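You operate a simulated robot arm through the tools that you are given. There is no shell and no other tool. Be economical: measure what you need, move in short steps, check, and stop when the job is done.

Carry out the task below with a simulated two-armed robot. There is one attempt and no reset: what you move stays moved.

TASK
Turn the blue post knob to 3 months. Carry the blue tray with both arms and set it on the top of the pouch bench. Fetch the bag from the top of the pouch bench and stand it on the cover. Stack the grease cup labelled "27" from the top of the pouch bench on top of the grease cup labelled "57". Take the silver bolt from the top of the pouch bench and put it on the shelf under the low bench. Put the green cap from the top of the parts bench on the bottom shelf of the jar rack and the blue cap on the plate there. Shut the orange cover. Shut the dust drawer. Put one of the green tags from the tag shelf of the jar rack on top of the rimmed pallet. Take the grey check cell from the front of the sample bench and put it on the roller bed. Take the scoop and put it on the shelf under the funnel bench. Put the teal spanner on the top of the green sack stack away on the spanner end of the gripper bench. Fetch the funnel marked "56" from the top of the film bench and set it on the shelf of the film bench. Lift the tote lid open. Do these in any order. Set down upright: bag, check cell, teal spanner.

It is judged by the outcome, as a careful person would: the job done as asked, and still so three seconds after it is handed in. It fails if anything else is knocked over, pushed out of place, dropped, spilled or broken. Lids that push on must go on centred and level and be pressed home; caps that screw on are set level and turned clockwise until they are tight.

THE ROBOT
Two 7-joint arms with two-finger parallel grippers on one trunk, on a base that drives. Base frame: it is fixed to the floor where the robot stands at the start and does not move with it; the origin is under the middle of the robot, x ahead of it, y to its left, z up; the surface under the hand at the start is at about z = 766. Units: mm, degrees, N and s.
The left shoulder is at the start at [60, 189, 1178], the right one opposite. With the tool pointing down near the work surface each hand reaches from about 100 to 620 mm from the robot's upright axis, wherever it stands, measured 20 degrees to its own side. Places, roughly: bag [1500, 3250, 1000]; blue post knob [400, 0, 800]; blue tray [1250, 1750, 750]; bolt [1750, 4000, 750]; bottom shelf of the jar rack (38x24 cm) [5580, 5240, 120]; cap [2000, 4750, 750]; check cell [5750, 6250, 1000]; cover [1500, 3000, 750]; dust drawer [4700, 3600, 700]; funnel [-3250, 500, 750]; grease cup [1750, 3500, 750]; green tag [5500, 5250, 750]; orange cover [3800, -800, 900]; plate [2000, 4250, 750]; rimmed pallet [3750, 6250, 750]; roller bed (21x15 cm) [4420, 2160, 820]; scoop (6x15x5 cm) [7700, 10600, 800]; shelf of the film bench [-3200, 200, 300]; shelf under the funnel bench [7700, 10800, 200]; shelf under the low bench [1600, 1100, 200]; spanner end of the gripper bench (29x13 cm) [2100, 10400, 860]; teal spanner [7250, 9750, 750]; top of the pouch bench [1800, 3500, 800]; tote lid [8000, 12000, 900]. Payload 3.43 kg a hand.
The tool frame of a hand sits at the grasp point between the pads (the TCP): z along the fingers, y along the line on which they close. The tips reach 30 mm beyond it. The gripper opens to 94 mm. The fingers are 28 mm wide and 10 mm thick; the gripper's body (50 by 96 mm) begins 55 mm behind the TCP.
Orientation is told as [roll, pitch, yaw] about the base's x, y, z axes, in that order, counted from this pose: with the fingers straight down and closing along the base's y, the tool's x points along the base's -x, its y along +y and its z along -z.

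THE INTERFACE
- The arms move only by the tool move_arm. It takes "left_rows", "right_rows" or both (then of equal length, played together; a hand with none holds still); each is a list of rows, each a list of 7 numbers: the shift along the base's x, y, z in units of 30 mm (1.0 is 30 mm), then the turn, a rotation vector about the base's x, y, z in units of 5 degrees (1.0 is 5 degrees), then the finger opening in mm, from 0 to 94. In form: [[dx, dy, dz, ax, ay, az, hand], ...]. A call has 1 to 12 rows; each row shifts and turns the commanded pose from where the row before left it. A call with a number of a shift or a turn outside -1 to 1 is refused whole. Each row takes 0.2 s and may step no farther than 50 mm and 8.6 degrees from the row before; otherwise, or with a gripper value out of range, the whole call is refused. A pose out of reach is approached as far as the arm can. The call stops where the force on the tool passes 40 N (or 10 N more than at its start, if that is more) or the arm is blocked; 0.2 s more then pass. Each finger travels about 153 mm/s and halts on what it meets, pressing with about 39 N; the grip force reading is that of the motor and also rises with nothing between the fingers. The clock runs only during rows and for 0.2 s after the last one: add rows that do not move to give the fingers time. It gives the time, the measured TCP pose, the force on the tool (base axes), the opening and the grip force at its end, in the units of the frame above (readings bear some noise), with the torque about the TCP (base axes, N m) and any sound that the robot's microphone picked up.
- Cameras (640 x 400 px; columns grow to the right, rows downward): "scene" is now at [9.3, -5.8, 1716.2]; the picture's right is [-0.08, -1.00, 0.00], its down [-0.84, 0.06, -0.53] and it looks along [0.53, -0.04, -0.84] (base axes); focal length 262 px, centre (320, 200). "left" rides on the left gripper at [76, -14, -102] in its tool frame; the picture's right is [0.18, 0.98, 0.00], its down [-0.75, 0.14, -0.64] and it looks along [-0.63, 0.12, 0.77] (tool axes); focal length 243 px, centre (320, 200). "right" rides on the right gripper at [76, 14, -102] in its tool frame; the picture's right is [-0.18, 0.98, 0.00], its down [-0.75, -0.14, -0.64] and it looks along [-0.63, -0.12, 0.77] (tool axes); focal length 243 px, centre (320, 200). There is no depth. A picture from a camera that has moved, and an enlarged one, comes with that camera's place and axes in the base frame and with its lens.
- camera(camera): a new picture of that camera. The clock stands still meanwhile.
- raise_lower(by): slides the trunk up (or, below 0, down) by that many mm; the arms and the scene camera ride with it, the base frame stays. It gives what a move gives, with no picture.
- steer(legs): drives the robot by 1 to 6 legs, each [ahead, left, turn to the left] in mm, mm and degrees, along the robot's own axes; the way and the turn of a leg run together, so that a leg with both is an arc; at most 1500 mm and 180 degrees a leg. The arms and the cameras ride along, it lands a little off, and it stops where it bumps. It gives what a move gives.
- head_to(pan, tilt): turns the head with the scene camera to pan (to the left, within 86 degrees either way) and tilt (down, from -29 to 69), counted from straight ahead of the robot. It gives what a move gives.
- close_up(camera, box): a new picture of the part [left, top, right, bottom] of that camera's present view, enlarged. The clock stands still meanwhile.
- hand_in(): hands the job in; it is judged then, once.

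Work in short steps. Places have to be worked out from the pictures, the camera data and where the tool is seen: move nearer, look again, correct. Check each grasp and each placing, and mend what went wrong. You have 577 turns and 370 pictures in all, those below and enlarged ones among them. Open the grippers and draw the arms clear of the work before you hand the job in, unless the task says otherwise.

The tools are called after "Call:" as name(argument=value, ...) on one line, values as JSON. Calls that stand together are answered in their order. move_arm: Moves the arms, as the interface text tells. Its arguments: {"type":"object","properties":{"left_rows":{"type":"array"},"right_rows":{"type":"array"}},"required":[]} The other tools are called the same way: raise_lower (by) slides the trunk up or down; steer (legs) drives the base; head_to (pan, tilt) turns the head that bears the scene camera; camera (camera) takes a picture; close_up (camera, box) takes an enlarged picture of a part of a camera's view; hand_in () hands the job in.

At the start:

```text
t: 0.0
left_eef_pos: [394.4, 120.3, 1172.8]
left_ee_rot: [0.1, -0.1, 0.0]
left_wrist_force: [-0.4, -0.1, 0.4]
left_ft_torque: [0.02, 0.02, 0.0]
left_width: 93.6
left_grip_force: 0.0
right_eef_pos: [372.1, -179.3, 1130.6]
right_ee_rot: [0.0, 0.0, 0.0]
right_wrist_force: [-0.7, 0.1, -0.1]
right_ft_torque: [0.0, 0.02, 0.0]
right_width: 94.1
right_grip_force: 0.1
trunk travel left (down, up): [-850.0, 140.0]
robot x, y, heading: [1.4, -2.1, -0.1]
head pan, tilt: [-4.3, 57.7]
```

scene: 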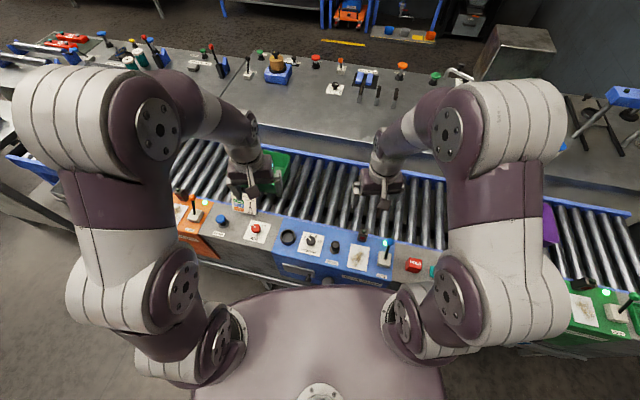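
right: 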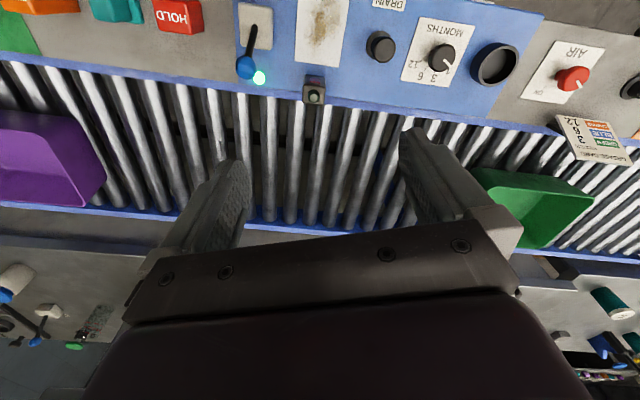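
left: 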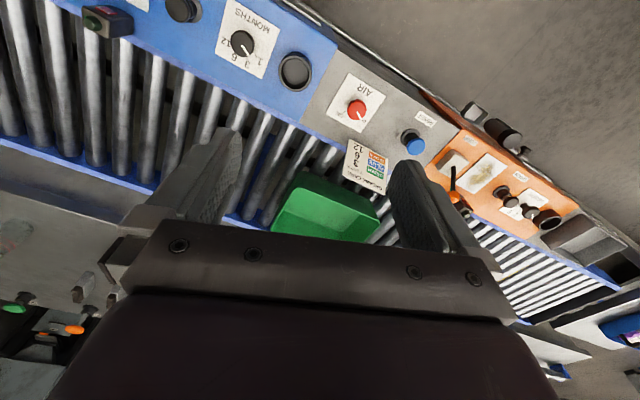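

I see the blue post with the MONTHS dial. I'll take an enlarged look at the dial.

Call:
close_up(camera="left", box=[180, 0, 340, 100])

Call:
close_up(camera="scene", box=[220, 190, 460, 340])

```text
4.00 times, centred on (260, 50) of left
camera zoom: at [318.4, 106.1, 1274.1], right [-0.18, 0.98, 0.0], down [0.75, 0.14, 0.64], along [0.63, 0.12, -0.77], focal length 970 px, centre (560, 800)
```

zoom: 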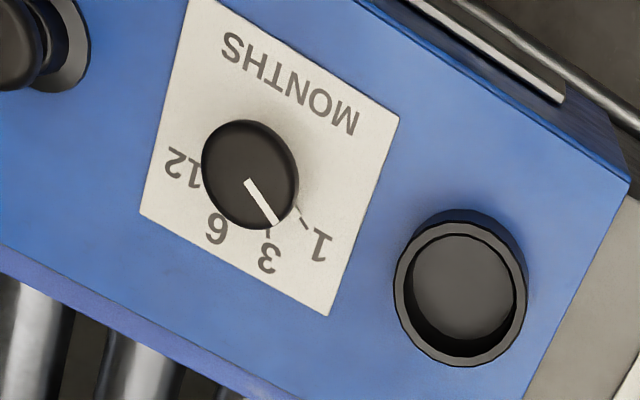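

```text
2.67 times, centred on (340, 265) of scene
camera zoom: at [9.3, -5.8, 1716.2], right [-0.08, -1.0, 0.0], down [-0.84, 0.06, -0.53], along [0.53, -0.04, -0.84], focal length 699 px, centre (267, 27)
```

zoom: 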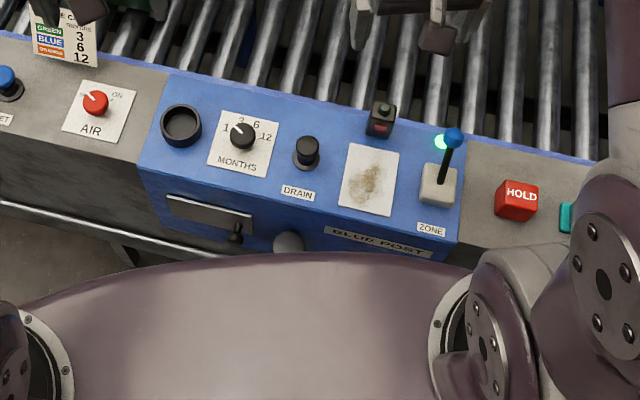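

The knob is around [396, -2, 829], pointing at 1. I bring the left hand above it for a better look.

Call:
move_arm(left_rows=[[0, -0.68, -0.9, 0, 0, 0, 60], [0, -0.68, -0.9, 0, 0, 0, 60], [0, -0.68, -0.9, 0, 0, 0, 60], [0, -0.68, -0.9, 0, 0, 0, 60], [0, -0.68, -0.9, 0, 0, 0, 60], [0, -0.68, -0.9, 0, 0, 0, 60], [0, 0, -0.9, 0, 0, 0, 60], [0, 0, 0, 0, 0, 0, 60]])

Call:
close_up(camera="left", box=[160, 0, 480, 200])

```text
t: 1.8
left_eef_pos: [394.8, -2.2, 981.2]
left_ee_rot: [-0.1, 0.0, 0.0]
left_wrist_force: [-0.5, -0.3, 0.1]
left_ft_torque: [-0.01, -0.02, -0.04]
left_width: 60.2
left_grip_force: 0.0
right_eef_pos: [371.8, -176.1, 1130.2]
right_ee_rot: [-0.1, 0.1, -0.1]
right_wrist_force: [-0.6, 0.0, 0.3]
right_ft_torque: [-0.02, -0.06, -0.04]
right_width: 94.0
right_grip_force: 0.1
trunk travel left (down, up): [-850.0, 140.0]
robot x, y, heading: [-3.7, -0.1, 0.0]
head pan, tilt: [-4.3, 57.7]
```

```text
2.00 times, centred on (320, 100) of left
camera zoom: at [318.5, -16.7, 1083.2], right [-0.18, 0.98, 0.0], down [0.75, 0.14, 0.64], along [0.63, 0.12, -0.77], focal length 485 px, centre (320, 400)
```

zoom: 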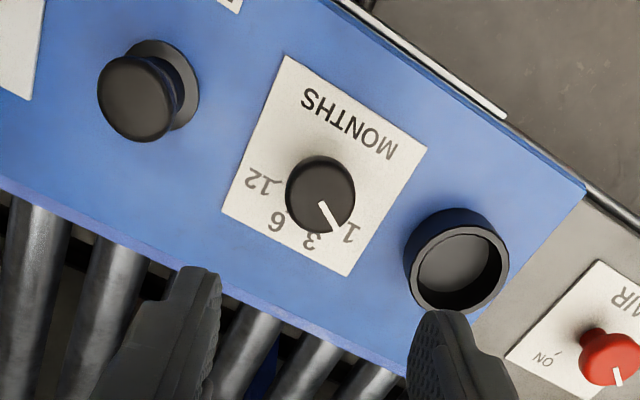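

Knob top confirmed at about [395, -2, 825]; pointer at ≈ +38° and the "3" label straight ahead. Descend around it and close.

Call:
move_arm(left_rows=[[0, 0, -0.9, 0, 0, 0, 60], [0, 0, -0.9, 0, 0, 0, 60], [0, 0, -0.9, 0, 0, 0, 60], [0, 0, -0.9, 0, 0, 0, 60], [0, 0, -0.9, 0, 0, 0, 60], [0, 0, 0, 0, 0, 0, 30], [0, 0, 0, 0, 0, 0, 30]])

Call:
camera(camera="left")

```text
t: 3.4
left_eef_pos: [395.3, -1.7, 847.7]
left_ee_rot: [0.0, -0.1, 0.0]
left_wrist_force: [-1.2, -6.4, -2.3]
left_ft_torque: [-0.38, -0.28, -0.08]
left_width: 35.8
left_grip_force: 45.0
right_eef_pos: [372.3, -179.0, 1129.8]
right_ee_rot: [0.0, 0.0, 0.1]
right_wrist_force: [0.1, -0.1, -1.2]
right_ft_torque: [0.03, 0.03, 0.01]
right_width: 94.0
right_grip_force: 0.0
trunk travel left (down, up): [-850.0, 140.0]
robot x, y, heading: [-4.0, 3.5, 0.1]
head pan, tilt: [-4.3, 57.7]
```

```text
363 pictures are left
camera left: at [319.1, -16.4, 948.8], right [-0.18, 0.98, 0.0], down [0.75, 0.14, 0.64], along [0.63, 0.12, -0.77], focal length 243 px, centre (320, 200)
```

left: 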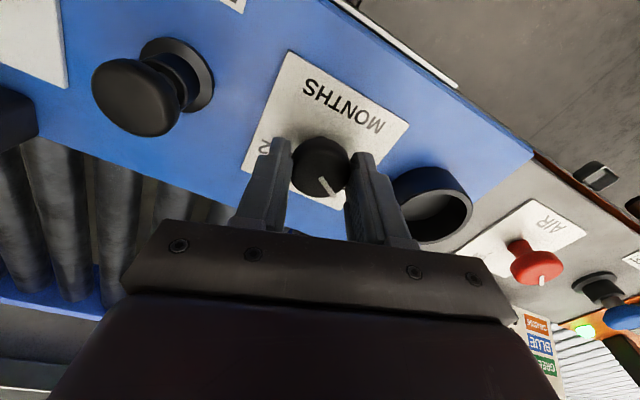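

The knob is gripped (35.8 mm). Turn clockwise by 38°, then release and rise for a check.

Call:
move_arm(left_rows=[[0, 0, 0, 0, 0, -1, 30], [0, 0, 0, 0, 0, -1, 30], [0, 0, 0, 0, 0, -1, 30], [0, 0, 0, 0, 0, -1, 30], [0, 0, 0, 0, 0, -1, 30], [0, 0, 0, 0, 0, -1, 30], [0, 0, 0, 0, 0, -1, 30], [0, 0, 0, 0, 0, -0.6, 30], [0, 0, 0, 0, 0, 0, 30]])

Call:
move_arm(left_rows=[[0, 0, 0, 0, 0, 0, 60], [0, 0, 0, 0, 0, 0, 60], [0, 0, 0.9, 0, 0, 0, 60], [0, 0, 0.9, 0, 0, 1, 60], [0, 0, 0.9, 0, 0, 1, 60], [0, 0, 0.9, 0, 0, 1, 60], [0, 0, 0.9, 0, 0, 1, 60], [0, 0, 0, 0, 0, 1, 60], [0, 0, 0, 0, 0, 1, 60], [0, 0, 0, 0, 0, 1, 60], [0, 0, 0, 0, 0, 0.6, 60]])

Call:
close_up(camera="left", box=[220, 40, 420, 165])

```text
t: 5.4
left_eef_pos: [394.9, -0.7, 847.0]
left_ee_rot: [-0.1, 0.1, -37.9]
left_wrist_force: [11.4, 2.8, -14.4]
left_ft_torque: [0.29, -0.12, -0.01]
left_width: 35.3
left_grip_force: 44.8
right_eef_pos: [374.4, -177.6, 1129.6]
right_ee_rot: [-0.1, 0.1, 0.1]
right_wrist_force: [-0.2, 0.5, 0.0]
right_ft_torque: [0.0, 0.01, -0.01]
right_width: 93.9
right_grip_force: 0.0
trunk travel left (down, up): [-850.0, 140.0]
robot x, y, heading: [-3.4, 0.6, 0.2]
head pan, tilt: [-4.3, 57.7]
```

```text
t: 7.8
left_eef_pos: [394.8, 0.6, 983.4]
left_ee_rot: [0.1, -0.1, 0.1]
left_wrist_force: [0.1, 0.4, -0.9]
left_ft_torque: [-0.01, 0.0, -0.04]
left_width: 60.0
left_grip_force: 0.1
right_eef_pos: [372.7, -178.8, 1130.9]
right_ee_rot: [0.0, 0.0, 0.0]
right_wrist_force: [0.9, 0.2, -0.4]
right_ft_torque: [0.02, -0.04, -0.01]
right_width: 94.0
right_grip_force: 0.0
trunk travel left (down, up): [-850.0, 140.0]
robot x, y, heading: [1.0, 5.1, 0.1]
head pan, tilt: [-4.3, 57.7]
```

```text
3.20 times, centred on (320, 102) of left
camera zoom: at [318.4, -14.9, 1085.1], right [-0.19, 0.98, 0.0], down [0.75, 0.14, 0.64], along [0.63, 0.12, -0.77], focal length 776 px, centre (320, 512)
```

zoom: 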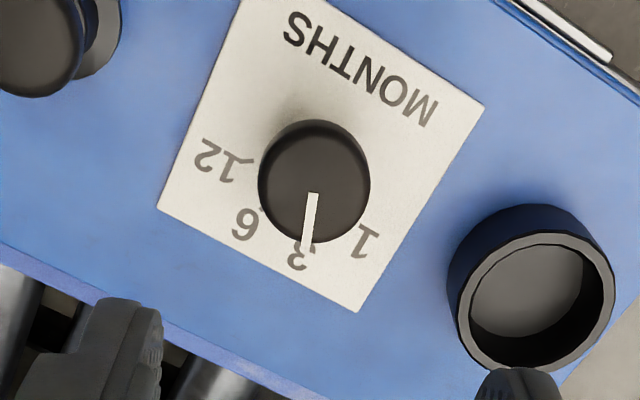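

Pointer now sits on 3. Now I retract the arms a bit and look around to find driving routes.

Call:
head_to(pan=60, tilt=25)

Call:
camera(camera="scene")

Call:
head_to(pan=0, tilt=25)

Call:
camera(camera="scene")

Call:
head_to(pan=-60, tilt=25)

Call:
camera(camera="scene")

```text
t: 9.2
left_eef_pos: [395.0, 0.4, 984.5]
left_ee_rot: [0.0, 0.1, 0.1]
left_wrist_force: [0.3, 0.4, 0.5]
left_ft_torque: [-0.01, 0.0, 0.02]
left_width: 59.7
left_grip_force: 0.0
right_eef_pos: [372.2, -178.5, 1130.3]
right_ee_rot: [0.1, -0.1, 0.0]
right_wrist_force: [-0.4, 0.3, 0.1]
right_ft_torque: [-0.02, 0.01, 0.02]
right_width: 93.8
right_grip_force: 0.0
trunk travel left (down, up): [-850.0, 140.0]
robot x, y, heading: [1.3, -1.2, 0.1]
head pan, tilt: [60.0, 25.0]
```

```text
361 pictures are left
camera scene: at [-13.6, 79.2, 1763.5], right [0.87, -0.5, 0.0], down [-0.21, -0.37, -0.91], along [0.45, 0.78, -0.42], focal length 262 px, centre (320, 200)
```

scene: 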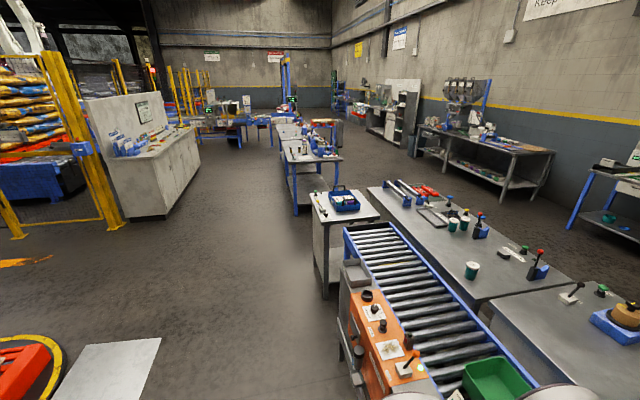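

```text
t: 10.4
left_eef_pos: [394.9, -0.8, 983.9]
left_ee_rot: [0.0, 0.0, 0.1]
left_wrist_force: [0.4, 0.2, -0.3]
left_ft_torque: [0.01, 0.04, 0.01]
left_width: 60.1
left_grip_force: 0.0
right_eef_pos: [372.3, -177.5, 1130.9]
right_ee_rot: [0.1, -0.1, -0.1]
right_wrist_force: [-0.1, -0.3, -1.0]
right_ft_torque: [-0.01, 0.01, 0.03]
right_width: 94.1
right_grip_force: 0.0
trunk travel left (down, up): [-850.0, 140.0]
robot x, y, heading: [0.3, -0.4, -0.1]
head pan, tilt: [0.0, 25.0]
```

```text
360 pictures are left
camera scene: at [32.4, -0.5, 1763.5], right [0.0, -1.0, 0.0], down [-0.42, 0.0, -0.91], along [0.91, 0.0, -0.42], focal length 262 px, centre (320, 200)
```

scene: 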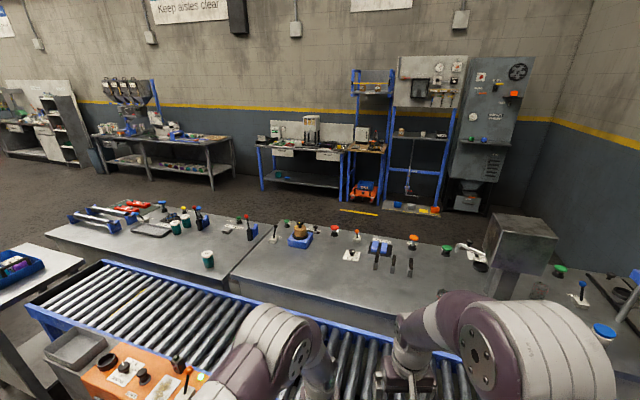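

```text
t: 11.8
left_eef_pos: [393.8, 0.9, 983.0]
left_ee_rot: [0.0, -0.1, 0.0]
left_wrist_force: [0.7, 0.7, 0.3]
left_ft_torque: [-0.01, 0.01, -0.02]
left_width: 60.1
left_grip_force: 0.1
right_eef_pos: [371.7, -178.7, 1130.0]
right_ee_rot: [-0.1, 0.0, 0.0]
right_wrist_force: [-0.7, -0.1, 0.6]
right_ft_torque: [0.04, -0.01, 0.01]
right_width: 94.1
right_grip_force: 0.0
trunk travel left (down, up): [-850.0, 140.0]
robot x, y, heading: [-0.1, -3.1, 0.1]
head pan, tilt: [-60.0, 25.0]
```

```text
359 pictures are left
camera scene: at [-13.6, -80.3, 1763.5], right [-0.87, -0.5, 0.0], down [-0.21, 0.37, -0.91], along [0.45, -0.78, -0.42], focal length 262 px, centre (320, 200)
```

scene: 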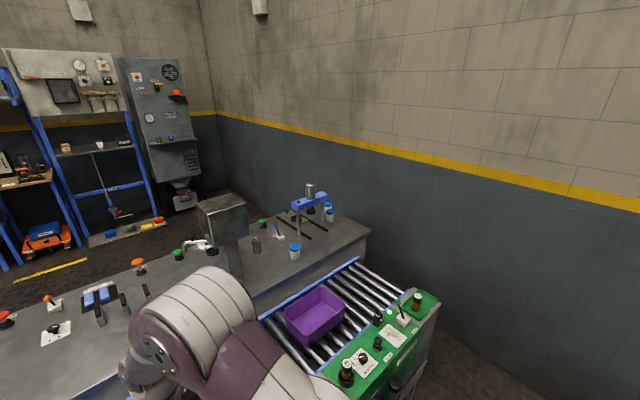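

Layout is clear: the aisle to my left leads to the tray table and the pouch bench beyond. I tuck the arms, back off and drive left.

Call:
move_arm(left_rows=[[0, 0.5, 1, 0, 0, 0, 60], [0, 1, 1, 0, 0, 0, 60], [-0.5, 1, 1, 0, 0, 0, 60], [-0.8, 1, 1, 0, 0, 0, 60], [-0.8, 1, 1, 0, 0, 0, 60], [-0.8, 1, 0.5, 0, 0, 0, 60]], right_rows=[[0, 0, 0, 0, 0, 0, 90], [0, 0, 0, 0, 0, 0, 90], [-0.5, 0, 0, 0, 0, 0, 90], [-0.6, 0, 0, 0, 0, 0, 90], [-0.6, 0, 0, 0, 0, 0, 90], [-0.6, 0, 0, 0, 0, 0, 90]])

Call:
steer(legs=[[-350, 0, 0], [0, 1400, 0]])

Call:
head_to(pan=0, tilt=30)

Call:
camera(camera="scene")

```text
t: 13.2
left_eef_pos: [306.6, 162.5, 1145.3]
left_ee_rot: [0.1, 0.0, 0.0]
left_wrist_force: [-0.2, 0.2, 0.6]
left_ft_torque: [0.01, 0.01, 0.02]
left_width: 60.2
left_grip_force: 0.0
right_eef_pos: [300.9, -178.9, 1129.8]
right_ee_rot: [0.0, 0.0, 0.0]
right_wrist_force: [-1.0, 0.4, 1.5]
right_ft_torque: [-0.02, -0.03, -0.02]
right_width: 89.9
right_grip_force: 0.0
trunk travel left (down, up): [-850.0, 140.0]
robot x, y, heading: [2.8, 2.6, 0.1]
head pan, tilt: [-60.0, 25.0]
```

```text
t: 21.4
left_eef_pos: [-7.9, 1471.6, 1144.1]
left_ee_rot: [0.0, 0.1, 0.4]
left_wrist_force: [0.1, 0.1, 1.0]
left_ft_torque: [0.0, 0.0, -0.02]
left_width: 60.0
left_grip_force: 0.1
right_eef_pos: [-11.8, 1130.6, 1129.5]
right_ee_rot: [0.0, 0.1, 0.5]
right_wrist_force: [-0.4, 0.8, -0.5]
right_ft_torque: [0.01, 0.04, 0.0]
right_width: 90.2
right_grip_force: 0.0
trunk travel left (down, up): [-850.0, 140.0]
robot x, y, heading: [-317.3, 1307.7, 0.2]
head pan, tilt: [-60.0, 25.0]
stopped in leg 2: the robot was blocked; the commanded pose is now the measured one
```

```text
t: 22.7
left_eef_pos: [-7.8, 1472.2, 1144.2]
left_ee_rot: [0.1, 0.1, 0.5]
left_wrist_force: [-0.4, 0.2, 0.6]
left_ft_torque: [0.01, 0.01, -0.01]
left_width: 60.0
left_grip_force: 0.1
right_eef_pos: [-11.3, 1131.0, 1130.3]
right_ee_rot: [0.0, 0.2, 0.5]
right_wrist_force: [-0.2, -0.2, -0.1]
right_ft_torque: [0.01, -0.02, -0.01]
right_width: 90.0
right_grip_force: 0.0
trunk travel left (down, up): [-850.0, 140.0]
robot x, y, heading: [-318.8, 1308.8, 0.5]
head pan, tilt: [0.0, 30.0]
```

```text
358 pictures are left
camera scene: at [-284.7, 1307.8, 1755.6], right [0.01, -1.0, 0.0], down [-0.5, 0.0, -0.87], along [0.87, 0.01, -0.5], focal length 262 px, centre (320, 200)
```

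scene: 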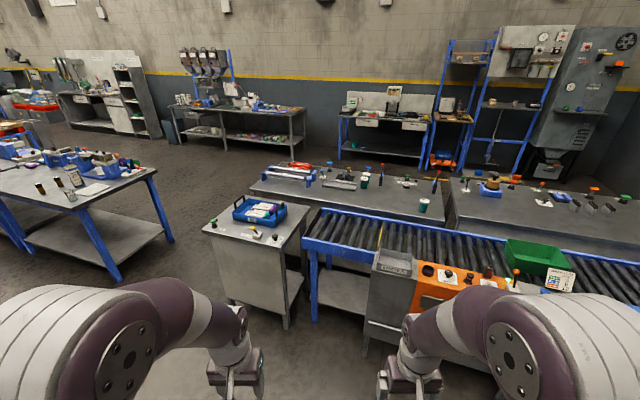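

Something on the floor at my left blocked me. The tray table is ahead-left, yawed about -15°; I drive forward then left, heading -15°.

Call:
steer(legs=[[450, 0, 0], [200, 560, 0], [0, 0, -15]])

Call:
head_to(pan=0, tilt=45)

Call:
camera(camera="scene")

```text
t: 29.3
left_eef_pos: [672.0, 1950.1, 1145.4]
left_ee_rot: [0.0, -0.1, -14.6]
left_wrist_force: [0.4, 1.0, 0.2]
left_ft_torque: [-0.01, 0.02, -0.01]
left_width: 60.2
left_grip_force: 0.0
right_eef_pos: [578.4, 1621.5, 1130.8]
right_ee_rot: [0.0, 0.2, -14.7]
right_wrist_force: [-0.7, 0.2, 0.2]
right_ft_torque: [-0.01, -0.01, 0.02]
right_width: 90.1
right_grip_force: 0.0
trunk travel left (down, up): [-850.0, 140.0]
robot x, y, heading: [331.8, 1873.1, -14.7]
head pan, tilt: [0.0, 30.0]
```

```text
t: 30.0
left_eef_pos: [671.2, 1949.2, 1145.3]
left_ee_rot: [0.0, 0.0, -14.6]
left_wrist_force: [-0.4, -0.2, 0.8]
left_ft_torque: [-0.01, 0.01, 0.0]
left_width: 60.0
left_grip_force: 0.0
right_eef_pos: [577.6, 1621.2, 1130.2]
right_ee_rot: [0.0, 0.0, -14.7]
right_wrist_force: [0.4, -0.2, 0.3]
right_ft_torque: [0.0, 0.01, -0.02]
right_width: 89.7
right_grip_force: 0.1
trunk travel left (down, up): [-850.0, 140.0]
robot x, y, heading: [332.7, 1874.0, -14.5]
head pan, tilt: [0.0, 45.0]
```

```text
357 pictures are left
camera scene: at [352.4, 1865.6, 1733.0], right [-0.25, -0.97, 0.0], down [-0.68, 0.18, -0.71], along [0.68, -0.18, -0.71], focal length 262 px, centre (320, 200)
```

scene: 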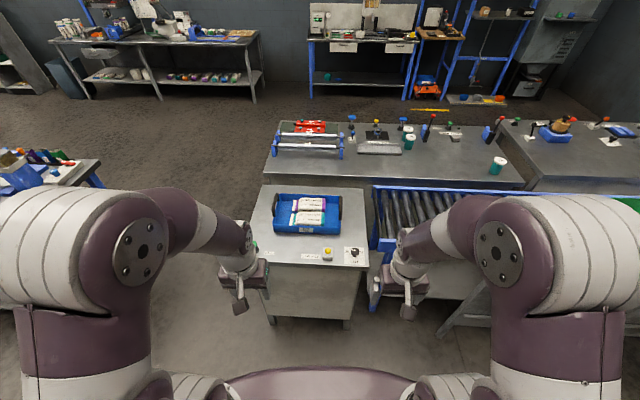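

Table is aligned with me. Zoom on the tray.

Call:
close_up(camera="scene", box=[250, 175, 378, 255])

```text
5.00 times, centred on (314, 215) of scene
camera zoom: at [352.4, 1865.6, 1733.0], right [-0.25, -0.97, 0.0], down [-0.68, 0.18, -0.71], along [0.68, -0.18, -0.71], focal length 1311 px, centre (350, 125)
```

zoom: 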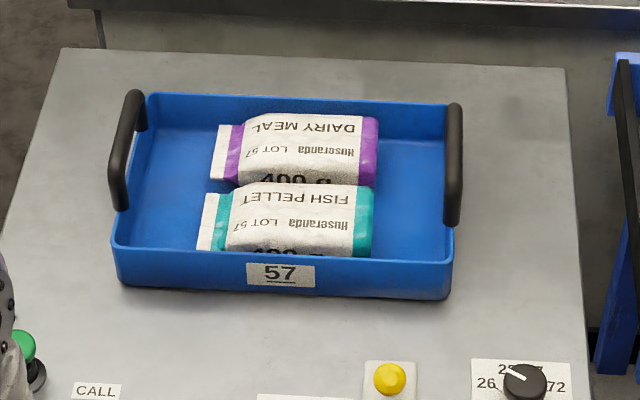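

Tray has a black bar handle on each side at about [1237,1849] and [1141,1556], yaw ≈ -18°. I drive in closer, aligned with it.

Call:
steer(legs=[[230, 86, -3.4]])

Call:
head_to(pan=0, tilt=60)

Call:
camera(camera="scene")

Call:
camera(camera="left")

Call:
camera(camera="right")

```text
t: 31.8
left_eef_pos: [921.9, 1941.7, 1145.8]
left_ee_rot: [-0.1, -0.1, -18.5]
left_wrist_force: [-0.1, 0.1, -0.2]
left_ft_torque: [0.0, 0.01, 0.01]
left_width: 59.9
left_grip_force: 0.1
right_eef_pos: [808.8, 1620.1, 1130.1]
right_ee_rot: [0.0, 0.1, -18.5]
right_wrist_force: [-0.7, 0.1, 0.3]
right_ft_torque: [-0.01, 0.0, 0.02]
right_width: 90.0
right_grip_force: 0.0
trunk travel left (down, up): [-850.0, 140.0]
robot x, y, heading: [580.6, 1885.1, -18.3]
head pan, tilt: [0.0, 45.0]
```

```text
t: 32.6
left_eef_pos: [924.9, 1941.2, 1144.6]
left_ee_rot: [0.0, 0.1, -18.6]
left_wrist_force: [0.1, 0.0, -0.7]
left_ft_torque: [0.01, 0.0, 0.02]
left_width: 60.2
left_grip_force: 0.0
right_eef_pos: [810.2, 1620.5, 1130.3]
right_ee_rot: [0.0, 0.0, -18.6]
right_wrist_force: [1.3, -0.8, 0.8]
right_ft_torque: [-0.03, 0.0, -0.03]
right_width: 90.4
right_grip_force: 0.0
trunk travel left (down, up): [-850.0, 140.0]
robot x, y, heading: [580.5, 1884.5, -18.6]
head pan, tilt: [0.0, 60.0]
```

```text
355 pictures are left
camera scene: at [586.5, 1884.1, 1713.5], right [-0.32, -0.95, 0.0], down [-0.82, 0.28, -0.5], along [0.47, -0.16, -0.87], focal length 262 px, centre (320, 200)
```

scene: 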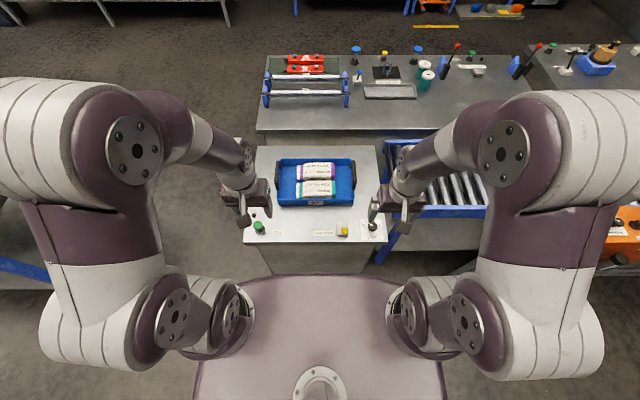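

```text
354 pictures are left
camera left: at [846.7, 1951.9, 1246.8], right [0.14, 0.99, 0.0], down [0.76, -0.11, 0.64], along [0.64, -0.09, -0.77], focal length 243 px, centre (320, 200)
```

left: 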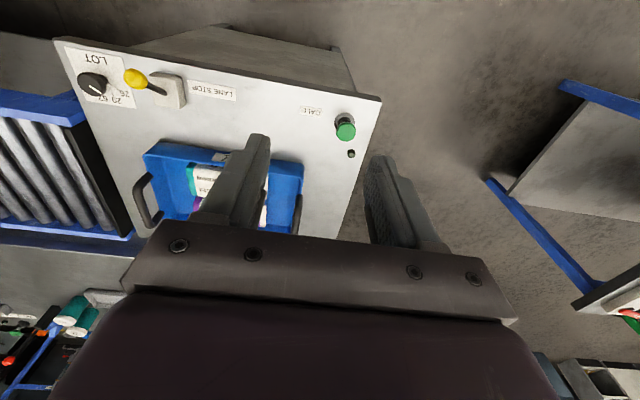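

```text
353 pictures are left
camera right: at [743.0, 1657.9, 1232.3], right [0.49, 0.87, 0.0], down [0.67, -0.37, 0.64], along [0.56, -0.31, -0.77], focal length 243 px, centre (320, 200)
```

right: 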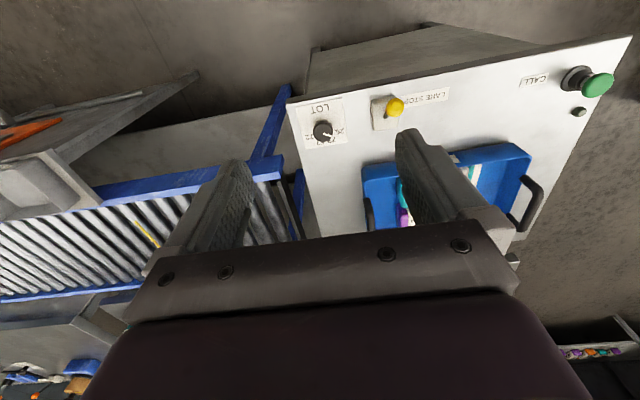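

Triangulated handles: L (1197,1851,~870), R (1105,1572,~870). Nudge the base to be centred and 40 mm closer.

Call:
steer(legs=[[45, 16, 0]])

```text
t: 33.5
left_eef_pos: [963.2, 1943.3, 1146.0]
left_ee_rot: [0.1, -0.2, -18.6]
left_wrist_force: [-1.0, -0.3, 0.3]
left_ft_torque: [-0.02, -0.06, -0.01]
left_width: 59.9
left_grip_force: 0.1
right_eef_pos: [848.7, 1621.2, 1130.7]
right_ee_rot: [0.2, -0.1, -18.6]
right_wrist_force: [0.1, 0.1, 0.6]
right_ft_torque: [-0.03, 0.0, 0.02]
right_width: 89.9
right_grip_force: 0.0
trunk travel left (down, up): [-850.0, 140.0]
robot x, y, heading: [622.0, 1888.1, -18.5]
head pan, tilt: [0.0, 60.0]
```

Move both hands to above the handles at z≈960.

Call:
move_arm(left_rows=[[0.867, -0.341, -0.689, 0, 0, 0, 70], [0.867, -0.341, -0.689, 0, 0, 0, 70], [0.867, -0.341, -0.689, 0, 0, 0, 70], [0.867, -0.341, -0.689, 0, 0, 0, 70], [0.867, -0.341, -0.689, 0, 0, 0, 70], [0.867, -0.341, -0.689, 0, 0, 0, 70], [0.867, -0.341, -0.689, 0, 0, 0, 70], [0.867, -0.341, -0.689, 0, 0, 0, 70], [0.867, -0.341, -0.689, 0, 0, 0, 70], [0, 0, 0, 0, 0, 0, 70]], right_rows=[[0.948, -0.181, -0.63, 0, 0, 0, 70], [0.948, -0.181, -0.63, 0, 0, 0, 70], [0.948, -0.181, -0.63, 0, 0, 0, 70], [0.948, -0.181, -0.63, 0, 0, 0, 70], [0.948, -0.181, -0.63, 0, 0, 0, 70], [0.948, -0.181, -0.63, 0, 0, 0, 70], [0.948, -0.181, -0.63, 0, 0, 0, 70], [0.948, -0.181, -0.63, 0, 0, 0, 70], [0.948, -0.181, -0.63, 0, 0, 0, 70], [0, 0, 0, 0, 0, 0, 70]])

Call:
camera(camera="left")

Call:
camera(camera="right")

```text
t: 35.7
left_eef_pos: [1202.1, 1849.2, 957.4]
left_ee_rot: [-0.1, 0.0, -18.6]
left_wrist_force: [0.2, 0.5, -0.5]
left_ft_torque: [-0.03, -0.01, 0.0]
left_width: 69.8
left_grip_force: 0.0
right_eef_pos: [1109.2, 1574.1, 962.0]
right_ee_rot: [0.0, 0.0, -18.6]
right_wrist_force: [0.2, 0.2, -0.5]
right_ft_torque: [-0.02, -0.03, -0.03]
right_width: 70.3
right_grip_force: 0.0
trunk travel left (down, up): [-850.0, 140.0]
robot x, y, heading: [624.8, 1887.0, -18.4]
head pan, tilt: [0.0, 60.0]
```

```text
352 pictures are left
camera left: at [1126.1, 1859.5, 1059.0], right [0.14, 0.99, 0.0], down [0.76, -0.11, 0.64], along [0.64, -0.09, -0.77], focal length 243 px, centre (320, 200)
```

left: 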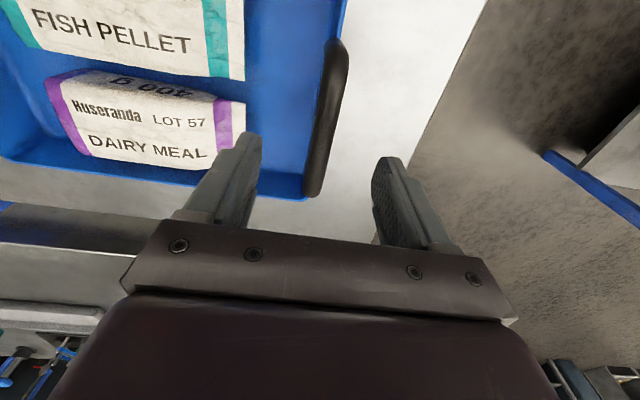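

```text
351 pictures are left
camera right: at [1042.8, 1611.3, 1064.3], right [0.49, 0.87, 0.0], down [0.67, -0.37, 0.64], along [0.56, -0.31, -0.77], focal length 243 px, centre (320, 200)
```

right: 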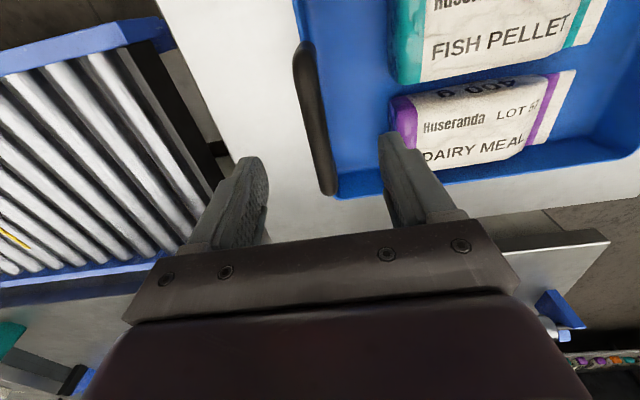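

Handle centres refined: L (1212,1851), R (1120,1565). Correct and descend astride the bars.

Call:
move_arm(left_rows=[[0.33, 0.07, 0, 0, 0, 0, 50], [0, 0, -0.75, 0, 0, 0, 50], [0, 0, -0.75, 0, 0, 0, 50], [0, 0, -0.75, 0, 0, 0, 50], [0, 0, -0.7, 0, 0, 0, 50], [0, 0, 0, 0, 0, 0, 50]], right_rows=[[0.37, -0.3, 0, 0, 0, 0, 50], [0, 0, -0.8, 0, 0, 0, 50], [0, 0, -0.8, 0, 0, 0, 50], [0, 0, -0.8, 0, 0, 0, 50], [0, 0, -0.75, 0, 0, 0, 50], [0, 0, 0, 0, 0, 0, 50]])

Call:
camera(camera="left")

Call:
camera(camera="right")

```text
t: 37.1
left_eef_pos: [1213.4, 1851.3, 869.8]
left_ee_rot: [0.0, -0.1, -18.6]
left_wrist_force: [-0.6, -0.9, 0.4]
left_ft_torque: [-0.01, 0.0, -0.03]
left_width: 50.3
left_grip_force: 0.1
right_eef_pos: [1118.6, 1566.2, 866.1]
right_ee_rot: [0.0, 0.0, -18.6]
right_wrist_force: [-0.3, 0.2, 0.0]
right_ft_torque: [-0.02, -0.03, 0.03]
right_width: 50.2
right_grip_force: 0.1
trunk travel left (down, up): [-850.0, 140.0]
robot x, y, heading: [628.4, 1888.7, -18.6]
head pan, tilt: [0.0, 60.0]
```

```text
350 pictures are left
camera left: at [1135.3, 1861.7, 969.9], right [0.14, 0.99, 0.0], down [0.76, -0.11, 0.64], along [0.64, -0.09, -0.77], focal length 243 px, centre (320, 200)
```

left: 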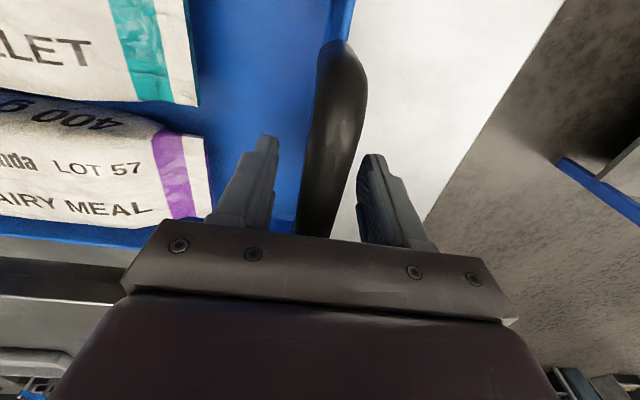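

```text
349 pictures are left
camera right: at [1051.9, 1602.5, 967.8], right [0.49, 0.87, 0.0], down [0.67, -0.37, 0.64], along [0.56, -0.31, -0.77], focal length 243 px, centre (320, 200)
```

right: 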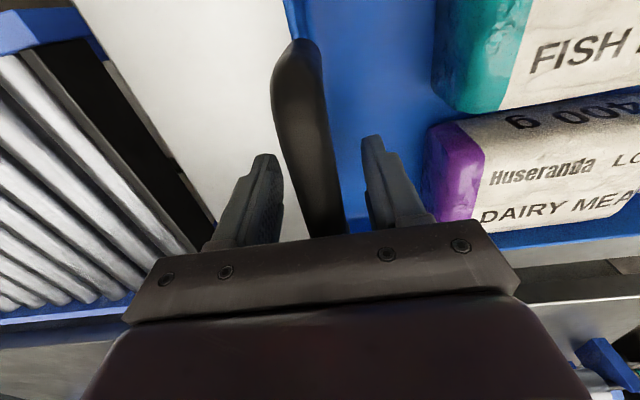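

Bars are centred between fingers. Lower 12 mm more and close both hands.

Call:
move_arm(left_rows=[[0, 0, -0.45, 0, 0, 0, 50], [0, 0, 0, 0, 0, 0, 5], [0, 0, 0, 0, 0, 0, 5], [0, 0, 0, 0, 0, 0, 5]], right_rows=[[0, 0, -0.35, 0, 0, 0, 50], [0, 0, 0, 0, 0, 0, 5], [0, 0, 0, 0, 0, 0, 5], [0, 0, 0, 0, 0, 0, 5]])

```text
t: 38.1
left_eef_pos: [1211.9, 1851.3, 855.4]
left_ee_rot: [0.0, 0.0, -18.7]
left_wrist_force: [-11.1, -35.6, -7.1]
left_ft_torque: [1.54, -0.59, 0.05]
left_width: 26.3
left_grip_force: 18.2
right_eef_pos: [1120.2, 1566.3, 855.5]
right_ee_rot: [0.0, 0.1, -18.5]
right_wrist_force: [10.4, 35.5, -3.2]
right_ft_torque: [-1.6, 0.41, 0.08]
right_width: 25.8
right_grip_force: 18.2
trunk travel left (down, up): [-850.0, 140.0]
robot x, y, heading: [625.4, 1888.7, -18.5]
head pan, tilt: [0.0, 60.0]
```

Forces show the inner fingers touch first; shift both hands 4 mm inward and continue closing.

Call:
move_arm(left_rows=[[-0.04, -0.13, 0, 0, 0, 0, 26], [0, 0, 0, 0, 0, 0, 5], [0, 0, 0, 0, 0, 0, 5]], right_rows=[[0.04, 0.13, 0, 0, 0, 0, 26], [0, 0, 0, 0, 0, 0, 5], [0, 0, 0, 0, 0, 0, 5]])

Call:
camera(camera="left")

```text
t: 38.9
left_eef_pos: [1212.8, 1847.6, 855.6]
left_ee_rot: [0.0, 0.1, -18.6]
left_wrist_force: [-7.8, -22.6, -0.4]
left_ft_torque: [1.11, 0.02, 0.15]
left_width: 19.3
left_grip_force: 38.7
right_eef_pos: [1121.4, 1568.1, 854.8]
right_ee_rot: [0.0, -0.1, -18.5]
right_wrist_force: [6.6, 22.8, 0.1]
right_ft_torque: [-0.92, 0.55, 0.07]
right_width: 18.8
right_grip_force: 39.0
trunk travel left (down, up): [-850.0, 140.0]
robot x, y, heading: [623.3, 1887.4, -18.8]
head pan, tilt: [0.0, 60.0]
```

```text
348 pictures are left
camera left: at [1135.3, 1858.9, 957.5], right [0.14, 0.99, 0.0], down [0.76, -0.11, 0.64], along [0.64, -0.09, -0.77], focal length 243 px, centre (320, 200)
```

left: 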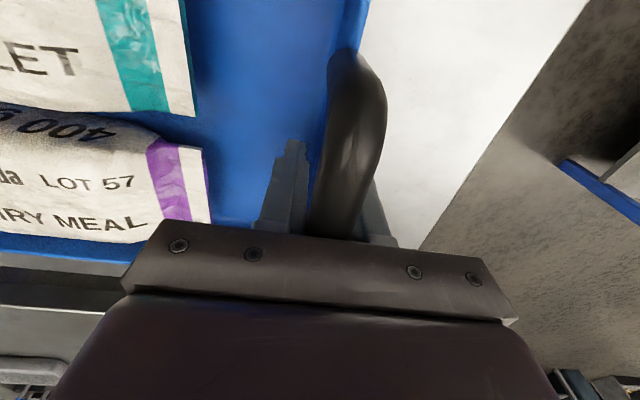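

Both bars are gripped (19 mm, 39 N). Relax inward 2 mm, then lift together.

Call:
move_arm(left_rows=[[-0.025, -0.07, 0, 0, 0, 0, 5], [0, 0, 0.4, 0, 0, 0, 5], [0, 0, 0.7, 0, 0, 0, 5], [0, 0, 0.8, 0, 0, 0, 5], [0, 0, 0.8, 0, 0, 0, 5], [0, 0, 0.8, 0, 0, 0, 5], [0, 0, 0.5, 0, 0, 0, 5]], right_rows=[[0.025, 0.07, 0, 0, 0, 0, 5], [0, 0, 0.4, 0, 0, 0, 5], [0, 0, 0.7, 0, 0, 0, 5], [0, 0, 0.8, 0, 0, 0, 5], [0, 0, 0.8, 0, 0, 0, 5], [0, 0, 0.8, 0, 0, 0, 5], [0, 0, 0.5, 0, 0, 0, 5]])

Call:
camera(camera="scene")

```text
t: 40.7
left_eef_pos: [1210.4, 1849.4, 973.4]
left_ee_rot: [0.1, 0.4, -18.4]
left_wrist_force: [1.8, -0.2, -5.0]
left_ft_torque: [0.12, 0.54, 0.31]
left_width: 19.4
left_grip_force: 39.5
right_eef_pos: [1121.6, 1567.7, 975.0]
right_ee_rot: [-0.1, 0.2, -18.5]
right_wrist_force: [-1.9, 0.2, -6.0]
right_ft_torque: [-0.13, -0.6, 0.3]
right_width: 18.7
right_grip_force: 39.2
trunk travel left (down, up): [-850.0, 140.0]
robot x, y, heading: [623.8, 1885.7, -18.6]
head pan, tilt: [0.0, 60.0]
stopped in row 7 (left hand): the force on the tool passed its limit at 41 N (the readings are from after the stop); the commanded pose is now the measured one
```

```text
347 pictures are left
camera scene: at [633.2, 1885.0, 1713.4], right [-0.32, -0.95, 0.0], down [-0.82, 0.28, -0.5], along [0.47, -0.16, -0.87], focal length 262 px, centre (320, 200)
```

scene: 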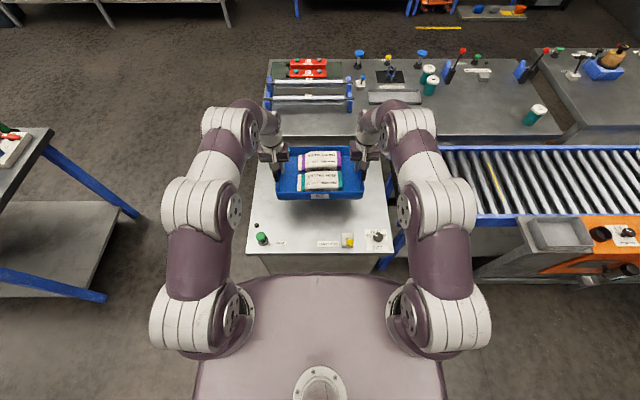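

Tray is up. Back off and look at the pouch bench.

Call:
steer(legs=[[-400, 0, 0], [0, 500, 18.5]])

Call:
head_to(pan=30, tilt=35)

Call:
camera(camera="scene")

```text
t: 45.7
left_eef_pos: [895.4, 2666.7, 974.8]
left_ee_rot: [0.1, 0.1, 0.8]
left_wrist_force: [2.2, 8.4, -4.9]
left_ft_torque: [-0.4, 0.03, 0.33]
left_width: 19.1
left_grip_force: 39.4
right_eef_pos: [905.9, 2371.5, 976.2]
right_ee_rot: [-0.1, 0.1, 0.6]
right_wrist_force: [-2.2, -8.2, -6.1]
right_ft_torque: [0.37, -0.1, 0.42]
right_width: 18.6
right_grip_force: 39.2
trunk travel left (down, up): [-850.0, 140.0]
robot x, y, heading: [329.0, 2507.3, 0.8]
head pan, tilt: [0.0, 60.0]
```

```text
t: 46.7
left_eef_pos: [895.4, 2666.6, 975.0]
left_ee_rot: [0.1, 0.1, 0.8]
left_wrist_force: [2.8, 0.5, -4.6]
left_ft_torque: [0.01, 0.1, 0.36]
left_width: 19.0
left_grip_force: 38.8
right_eef_pos: [904.7, 2371.3, 974.7]
right_ee_rot: [-0.2, 0.2, 0.6]
right_wrist_force: [-2.7, 0.9, -6.5]
right_ft_torque: [0.02, -0.21, 0.42]
right_width: 18.1
right_grip_force: 39.3
trunk travel left (down, up): [-850.0, 140.0]
robot x, y, heading: [334.0, 2507.9, 0.9]
head pan, tilt: [30.0, 35.0]
```

```text
346 pictures are left
camera scene: at [347.3, 2552.7, 1747.7], right [0.51, -0.86, 0.0], down [-0.49, -0.29, -0.82], along [0.7, 0.42, -0.57], focal length 262 px, centre (320, 200)
```

scene: 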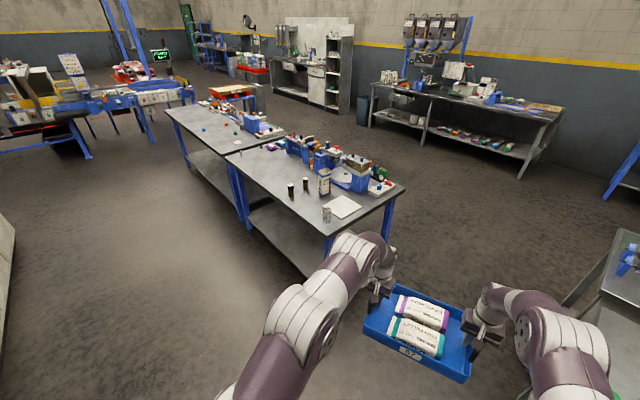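

Zoom on the pouch bench.

Call:
close_up(camera="scene", box=[216, 110, 416, 235])

```text
3.20 times, centred on (316, 172) of scene
camera zoom: at [347.3, 2552.7, 1747.7], right [0.51, -0.86, 0.0], down [-0.49, -0.29, -0.82], along [0.7, 0.42, -0.57], focal length 839 px, centre (333, 288)
```

zoom: 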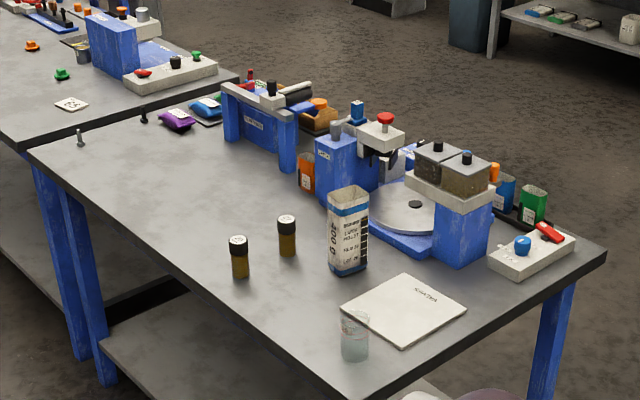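

Free spot on the bench is at about [1686,3749], left of the two cups. I turn to match the bench and slide left along it.

Call:
steer(legs=[[0, 0, -16.6], [0, 780, 0], [0, 780, 0]])

Call:
head_to(pan=0, tilt=45)

Call:
camera(camera="scene")

```text
t: 55.6
left_eef_pos: [1351.5, 3974.8, 974.6]
left_ee_rot: [0.1, 0.2, -17.0]
left_wrist_force: [3.4, 0.7, -5.4]
left_ft_torque: [-0.1, 0.07, 0.31]
left_width: 18.7
left_grip_force: 38.9
right_eef_pos: [1270.6, 3693.5, 974.4]
right_ee_rot: [-0.1, 0.2, -17.1]
right_wrist_force: [-3.0, -1.3, -5.2]
right_ft_torque: [0.06, -0.13, 0.4]
right_width: 17.5
right_grip_force: 39.3
trunk travel left (down, up): [-850.0, 140.0]
robot x, y, heading: [762.3, 4001.6, -16.9]
head pan, tilt: [30.0, 35.0]
```

```text
t: 56.5
left_eef_pos: [1351.4, 3976.7, 975.4]
left_ee_rot: [0.1, 0.2, -17.0]
left_wrist_force: [2.3, -1.1, -5.8]
left_ft_torque: [0.06, 0.08, 0.32]
left_width: 18.9
left_grip_force: 38.8
right_eef_pos: [1270.0, 3692.6, 975.6]
right_ee_rot: [0.0, 0.3, -17.1]
right_wrist_force: [-1.9, 1.3, -6.2]
right_ft_torque: [-0.12, -0.15, 0.41]
right_width: 17.2
right_grip_force: 39.0
trunk travel left (down, up): [-850.0, 140.0]
robot x, y, heading: [764.5, 4000.4, -17.2]
head pan, tilt: [0.0, 45.0]
```

```text
344 pictures are left
camera scene: at [787.4, 3993.3, 1732.9], right [-0.29, -0.96, 0.0], down [-0.68, 0.21, -0.71], along [0.68, -0.21, -0.71], focal length 262 px, centre (320, 200)
```

scene: 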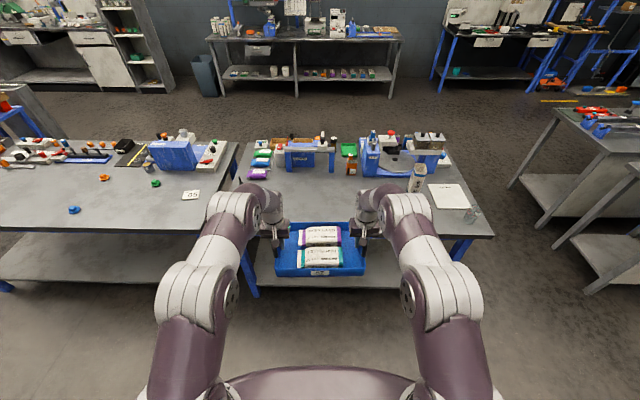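

Drive ahead over the bench.

Call:
steer(legs=[[390, 0, 1]])

Call:
head_to(pan=0, tilt=60)

Call:
camera(camera="scene")

Call:
camera(camera="right")

```text
t: 59.0
left_eef_pos: [1724.3, 3878.6, 974.2]
left_ee_rot: [0.0, 0.2, -15.8]
left_wrist_force: [2.1, -1.2, -5.6]
left_ft_torque: [0.04, 0.1, 0.31]
left_width: 19.0
left_grip_force: 38.8
right_eef_pos: [1650.1, 3594.0, 975.7]
right_ee_rot: [-0.1, 0.1, -16.1]
right_wrist_force: [-1.6, 0.4, -5.5]
right_ft_torque: [-0.07, -0.22, 0.36]
right_width: 17.0
right_grip_force: 38.9
trunk travel left (down, up): [-850.0, 140.0]
robot x, y, heading: [1135.2, 3894.8, -16.0]
head pan, tilt: [0.0, 45.0]
```

```text
t: 59.8
left_eef_pos: [1724.7, 3877.2, 974.9]
left_ee_rot: [0.1, 0.1, -15.9]
left_wrist_force: [1.3, -1.2, -5.0]
left_ft_torque: [0.13, 0.25, 0.29]
left_width: 18.7
left_grip_force: 38.6
right_eef_pos: [1650.8, 3593.8, 975.9]
right_ee_rot: [-0.1, 0.2, -15.9]
right_wrist_force: [-1.7, 1.6, -5.7]
right_ft_torque: [-0.1, -0.37, 0.34]
right_width: 16.7
right_grip_force: 39.1
trunk travel left (down, up): [-850.0, 140.0]
robot x, y, heading: [1135.5, 3890.2, -15.6]
head pan, tilt: [0.0, 60.0]
```

```text
343 pictures are left
camera scene: at [1147.2, 3887.6, 1713.5], right [-0.27, -0.96, 0.0], down [-0.83, 0.24, -0.5], along [0.48, -0.14, -0.87], focal length 262 px, centre (320, 200)
```

scene: 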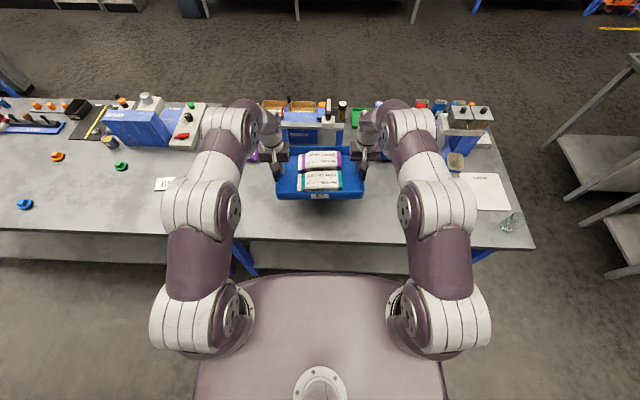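

```text
342 pictures are left
camera right: at [1582.5, 3628.4, 1077.1], right [0.45, 0.89, 0.0], down [0.69, -0.34, 0.64], along [0.57, -0.29, -0.77], focal length 243 px, centre (320, 200)
```

right: 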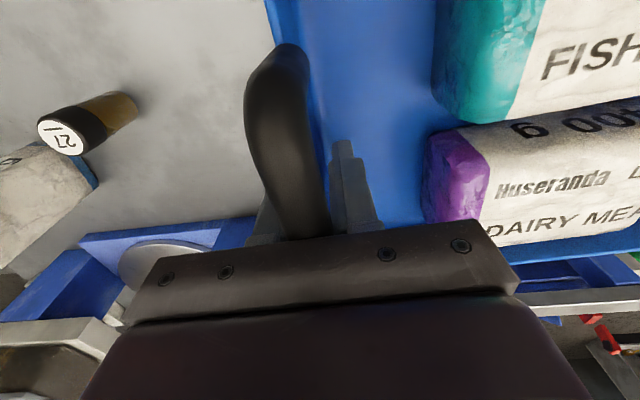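

Clear below. Lower the tray, gently at the end.

Call:
move_arm(left_rows=[[0, 0, -0.8, 0, 0, 0, 5], [0, 0, -0.8, 0, 0, 0, 5], [0, 0, -0.8, 0, 0, 0, 5], [0, 0, -0.5, 0, 0, 0, 5], [0, 0, -0.2, 0, 0, 0, 5], [0, 0, -0.2, 0, 0, 0, 5], [0, 0, -0.2, 0, 0, 0, 5]], right_rows=[[0, 0, -0.8, 0, 0, 0, 5], [0, 0, -0.8, 0, 0, 0, 5], [0, 0, -0.8, 0, 0, 0, 5], [0, 0, -0.5, 0, 0, 0, 5], [0, 0, -0.2, 0, 0, 0, 5], [0, 0, -0.2, 0, 0, 0, 5], [0, 0, -0.2, 0, 0, 0, 5]])

Call:
camera(camera="right")

```text
t: 61.4
left_eef_pos: [1725.7, 3878.0, 869.4]
left_ee_rot: [0.1, 0.2, -15.9]
left_wrist_force: [1.8, -3.7, -5.9]
left_ft_torque: [0.09, -0.19, 0.43]
left_width: 18.5
left_grip_force: 39.0
right_eef_pos: [1650.7, 3594.1, 869.1]
right_ee_rot: [-0.1, 0.2, -16.0]
right_wrist_force: [-3.2, 4.3, -5.3]
right_ft_torque: [-0.19, 0.15, 0.64]
right_width: 16.8
right_grip_force: 38.8
trunk travel left (down, up): [-850.0, 140.0]
robot x, y, heading: [1137.1, 3893.3, -16.0]
head pan, tilt: [0.0, 60.0]
```

```text
341 pictures are left
camera right: at [1582.3, 3628.2, 971.3], right [0.45, 0.89, 0.0], down [0.69, -0.34, 0.64], along [0.57, -0.29, -0.77], focal length 243 px, centre (320, 200)
```

right: 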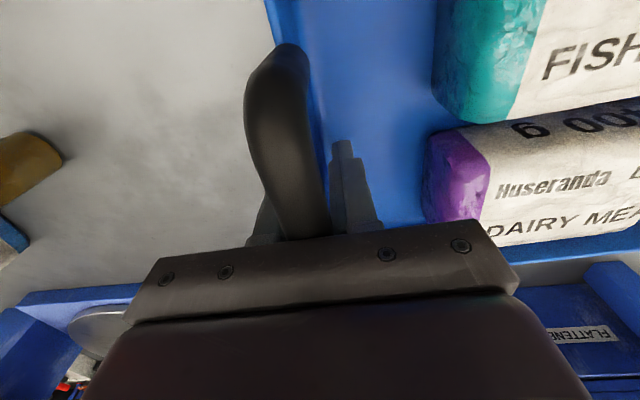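

Continue lowering in fine steps.

Call:
move_arm(left_rows=[[0, 0, -0.15, 0, 0, 0, 5], [0, 0, -0.15, 0, 0, 0, 5], [0, 0, -0.15, 0, 0, 0, 5], [0, 0, -0.15, 0, 0, 0, 5], [0, 0, -0.15, 0, 0, 0, 5], [0, 0, -0.15, 0, 0, 0, 5]], right_rows=[[0, 0, -0.15, 0, 0, 0, 5], [0, 0, -0.15, 0, 0, 0, 5], [0, 0, -0.15, 0, 0, 0, 5], [0, 0, -0.15, 0, 0, 0, 5], [0, 0, -0.15, 0, 0, 0, 5], [0, 0, -0.15, 0, 0, 0, 5]])

```text
t: 62.7
left_eef_pos: [1725.1, 3879.3, 851.9]
left_ee_rot: [0.2, -0.5, -15.9]
left_wrist_force: [-4.9, 0.5, 16.8]
left_ft_torque: [0.33, 1.33, 0.11]
left_width: 16.6
left_grip_force: 39.2
right_eef_pos: [1649.9, 3593.9, 853.7]
right_ee_rot: [0.0, -0.5, -16.0]
right_wrist_force: [-2.9, -1.7, 14.2]
right_ft_torque: [0.45, 1.25, 0.07]
right_width: 16.6
right_grip_force: 38.8
trunk travel left (down, up): [-850.0, 140.0]
robot x, y, heading: [1139.5, 3888.6, -16.1]
head pan, tilt: [0.0, 60.0]
stopped in row 6 (left hand): the force on the tool passed its limit at 45 N (the readings are from after the stop); the commanded pose is now the measured one
```

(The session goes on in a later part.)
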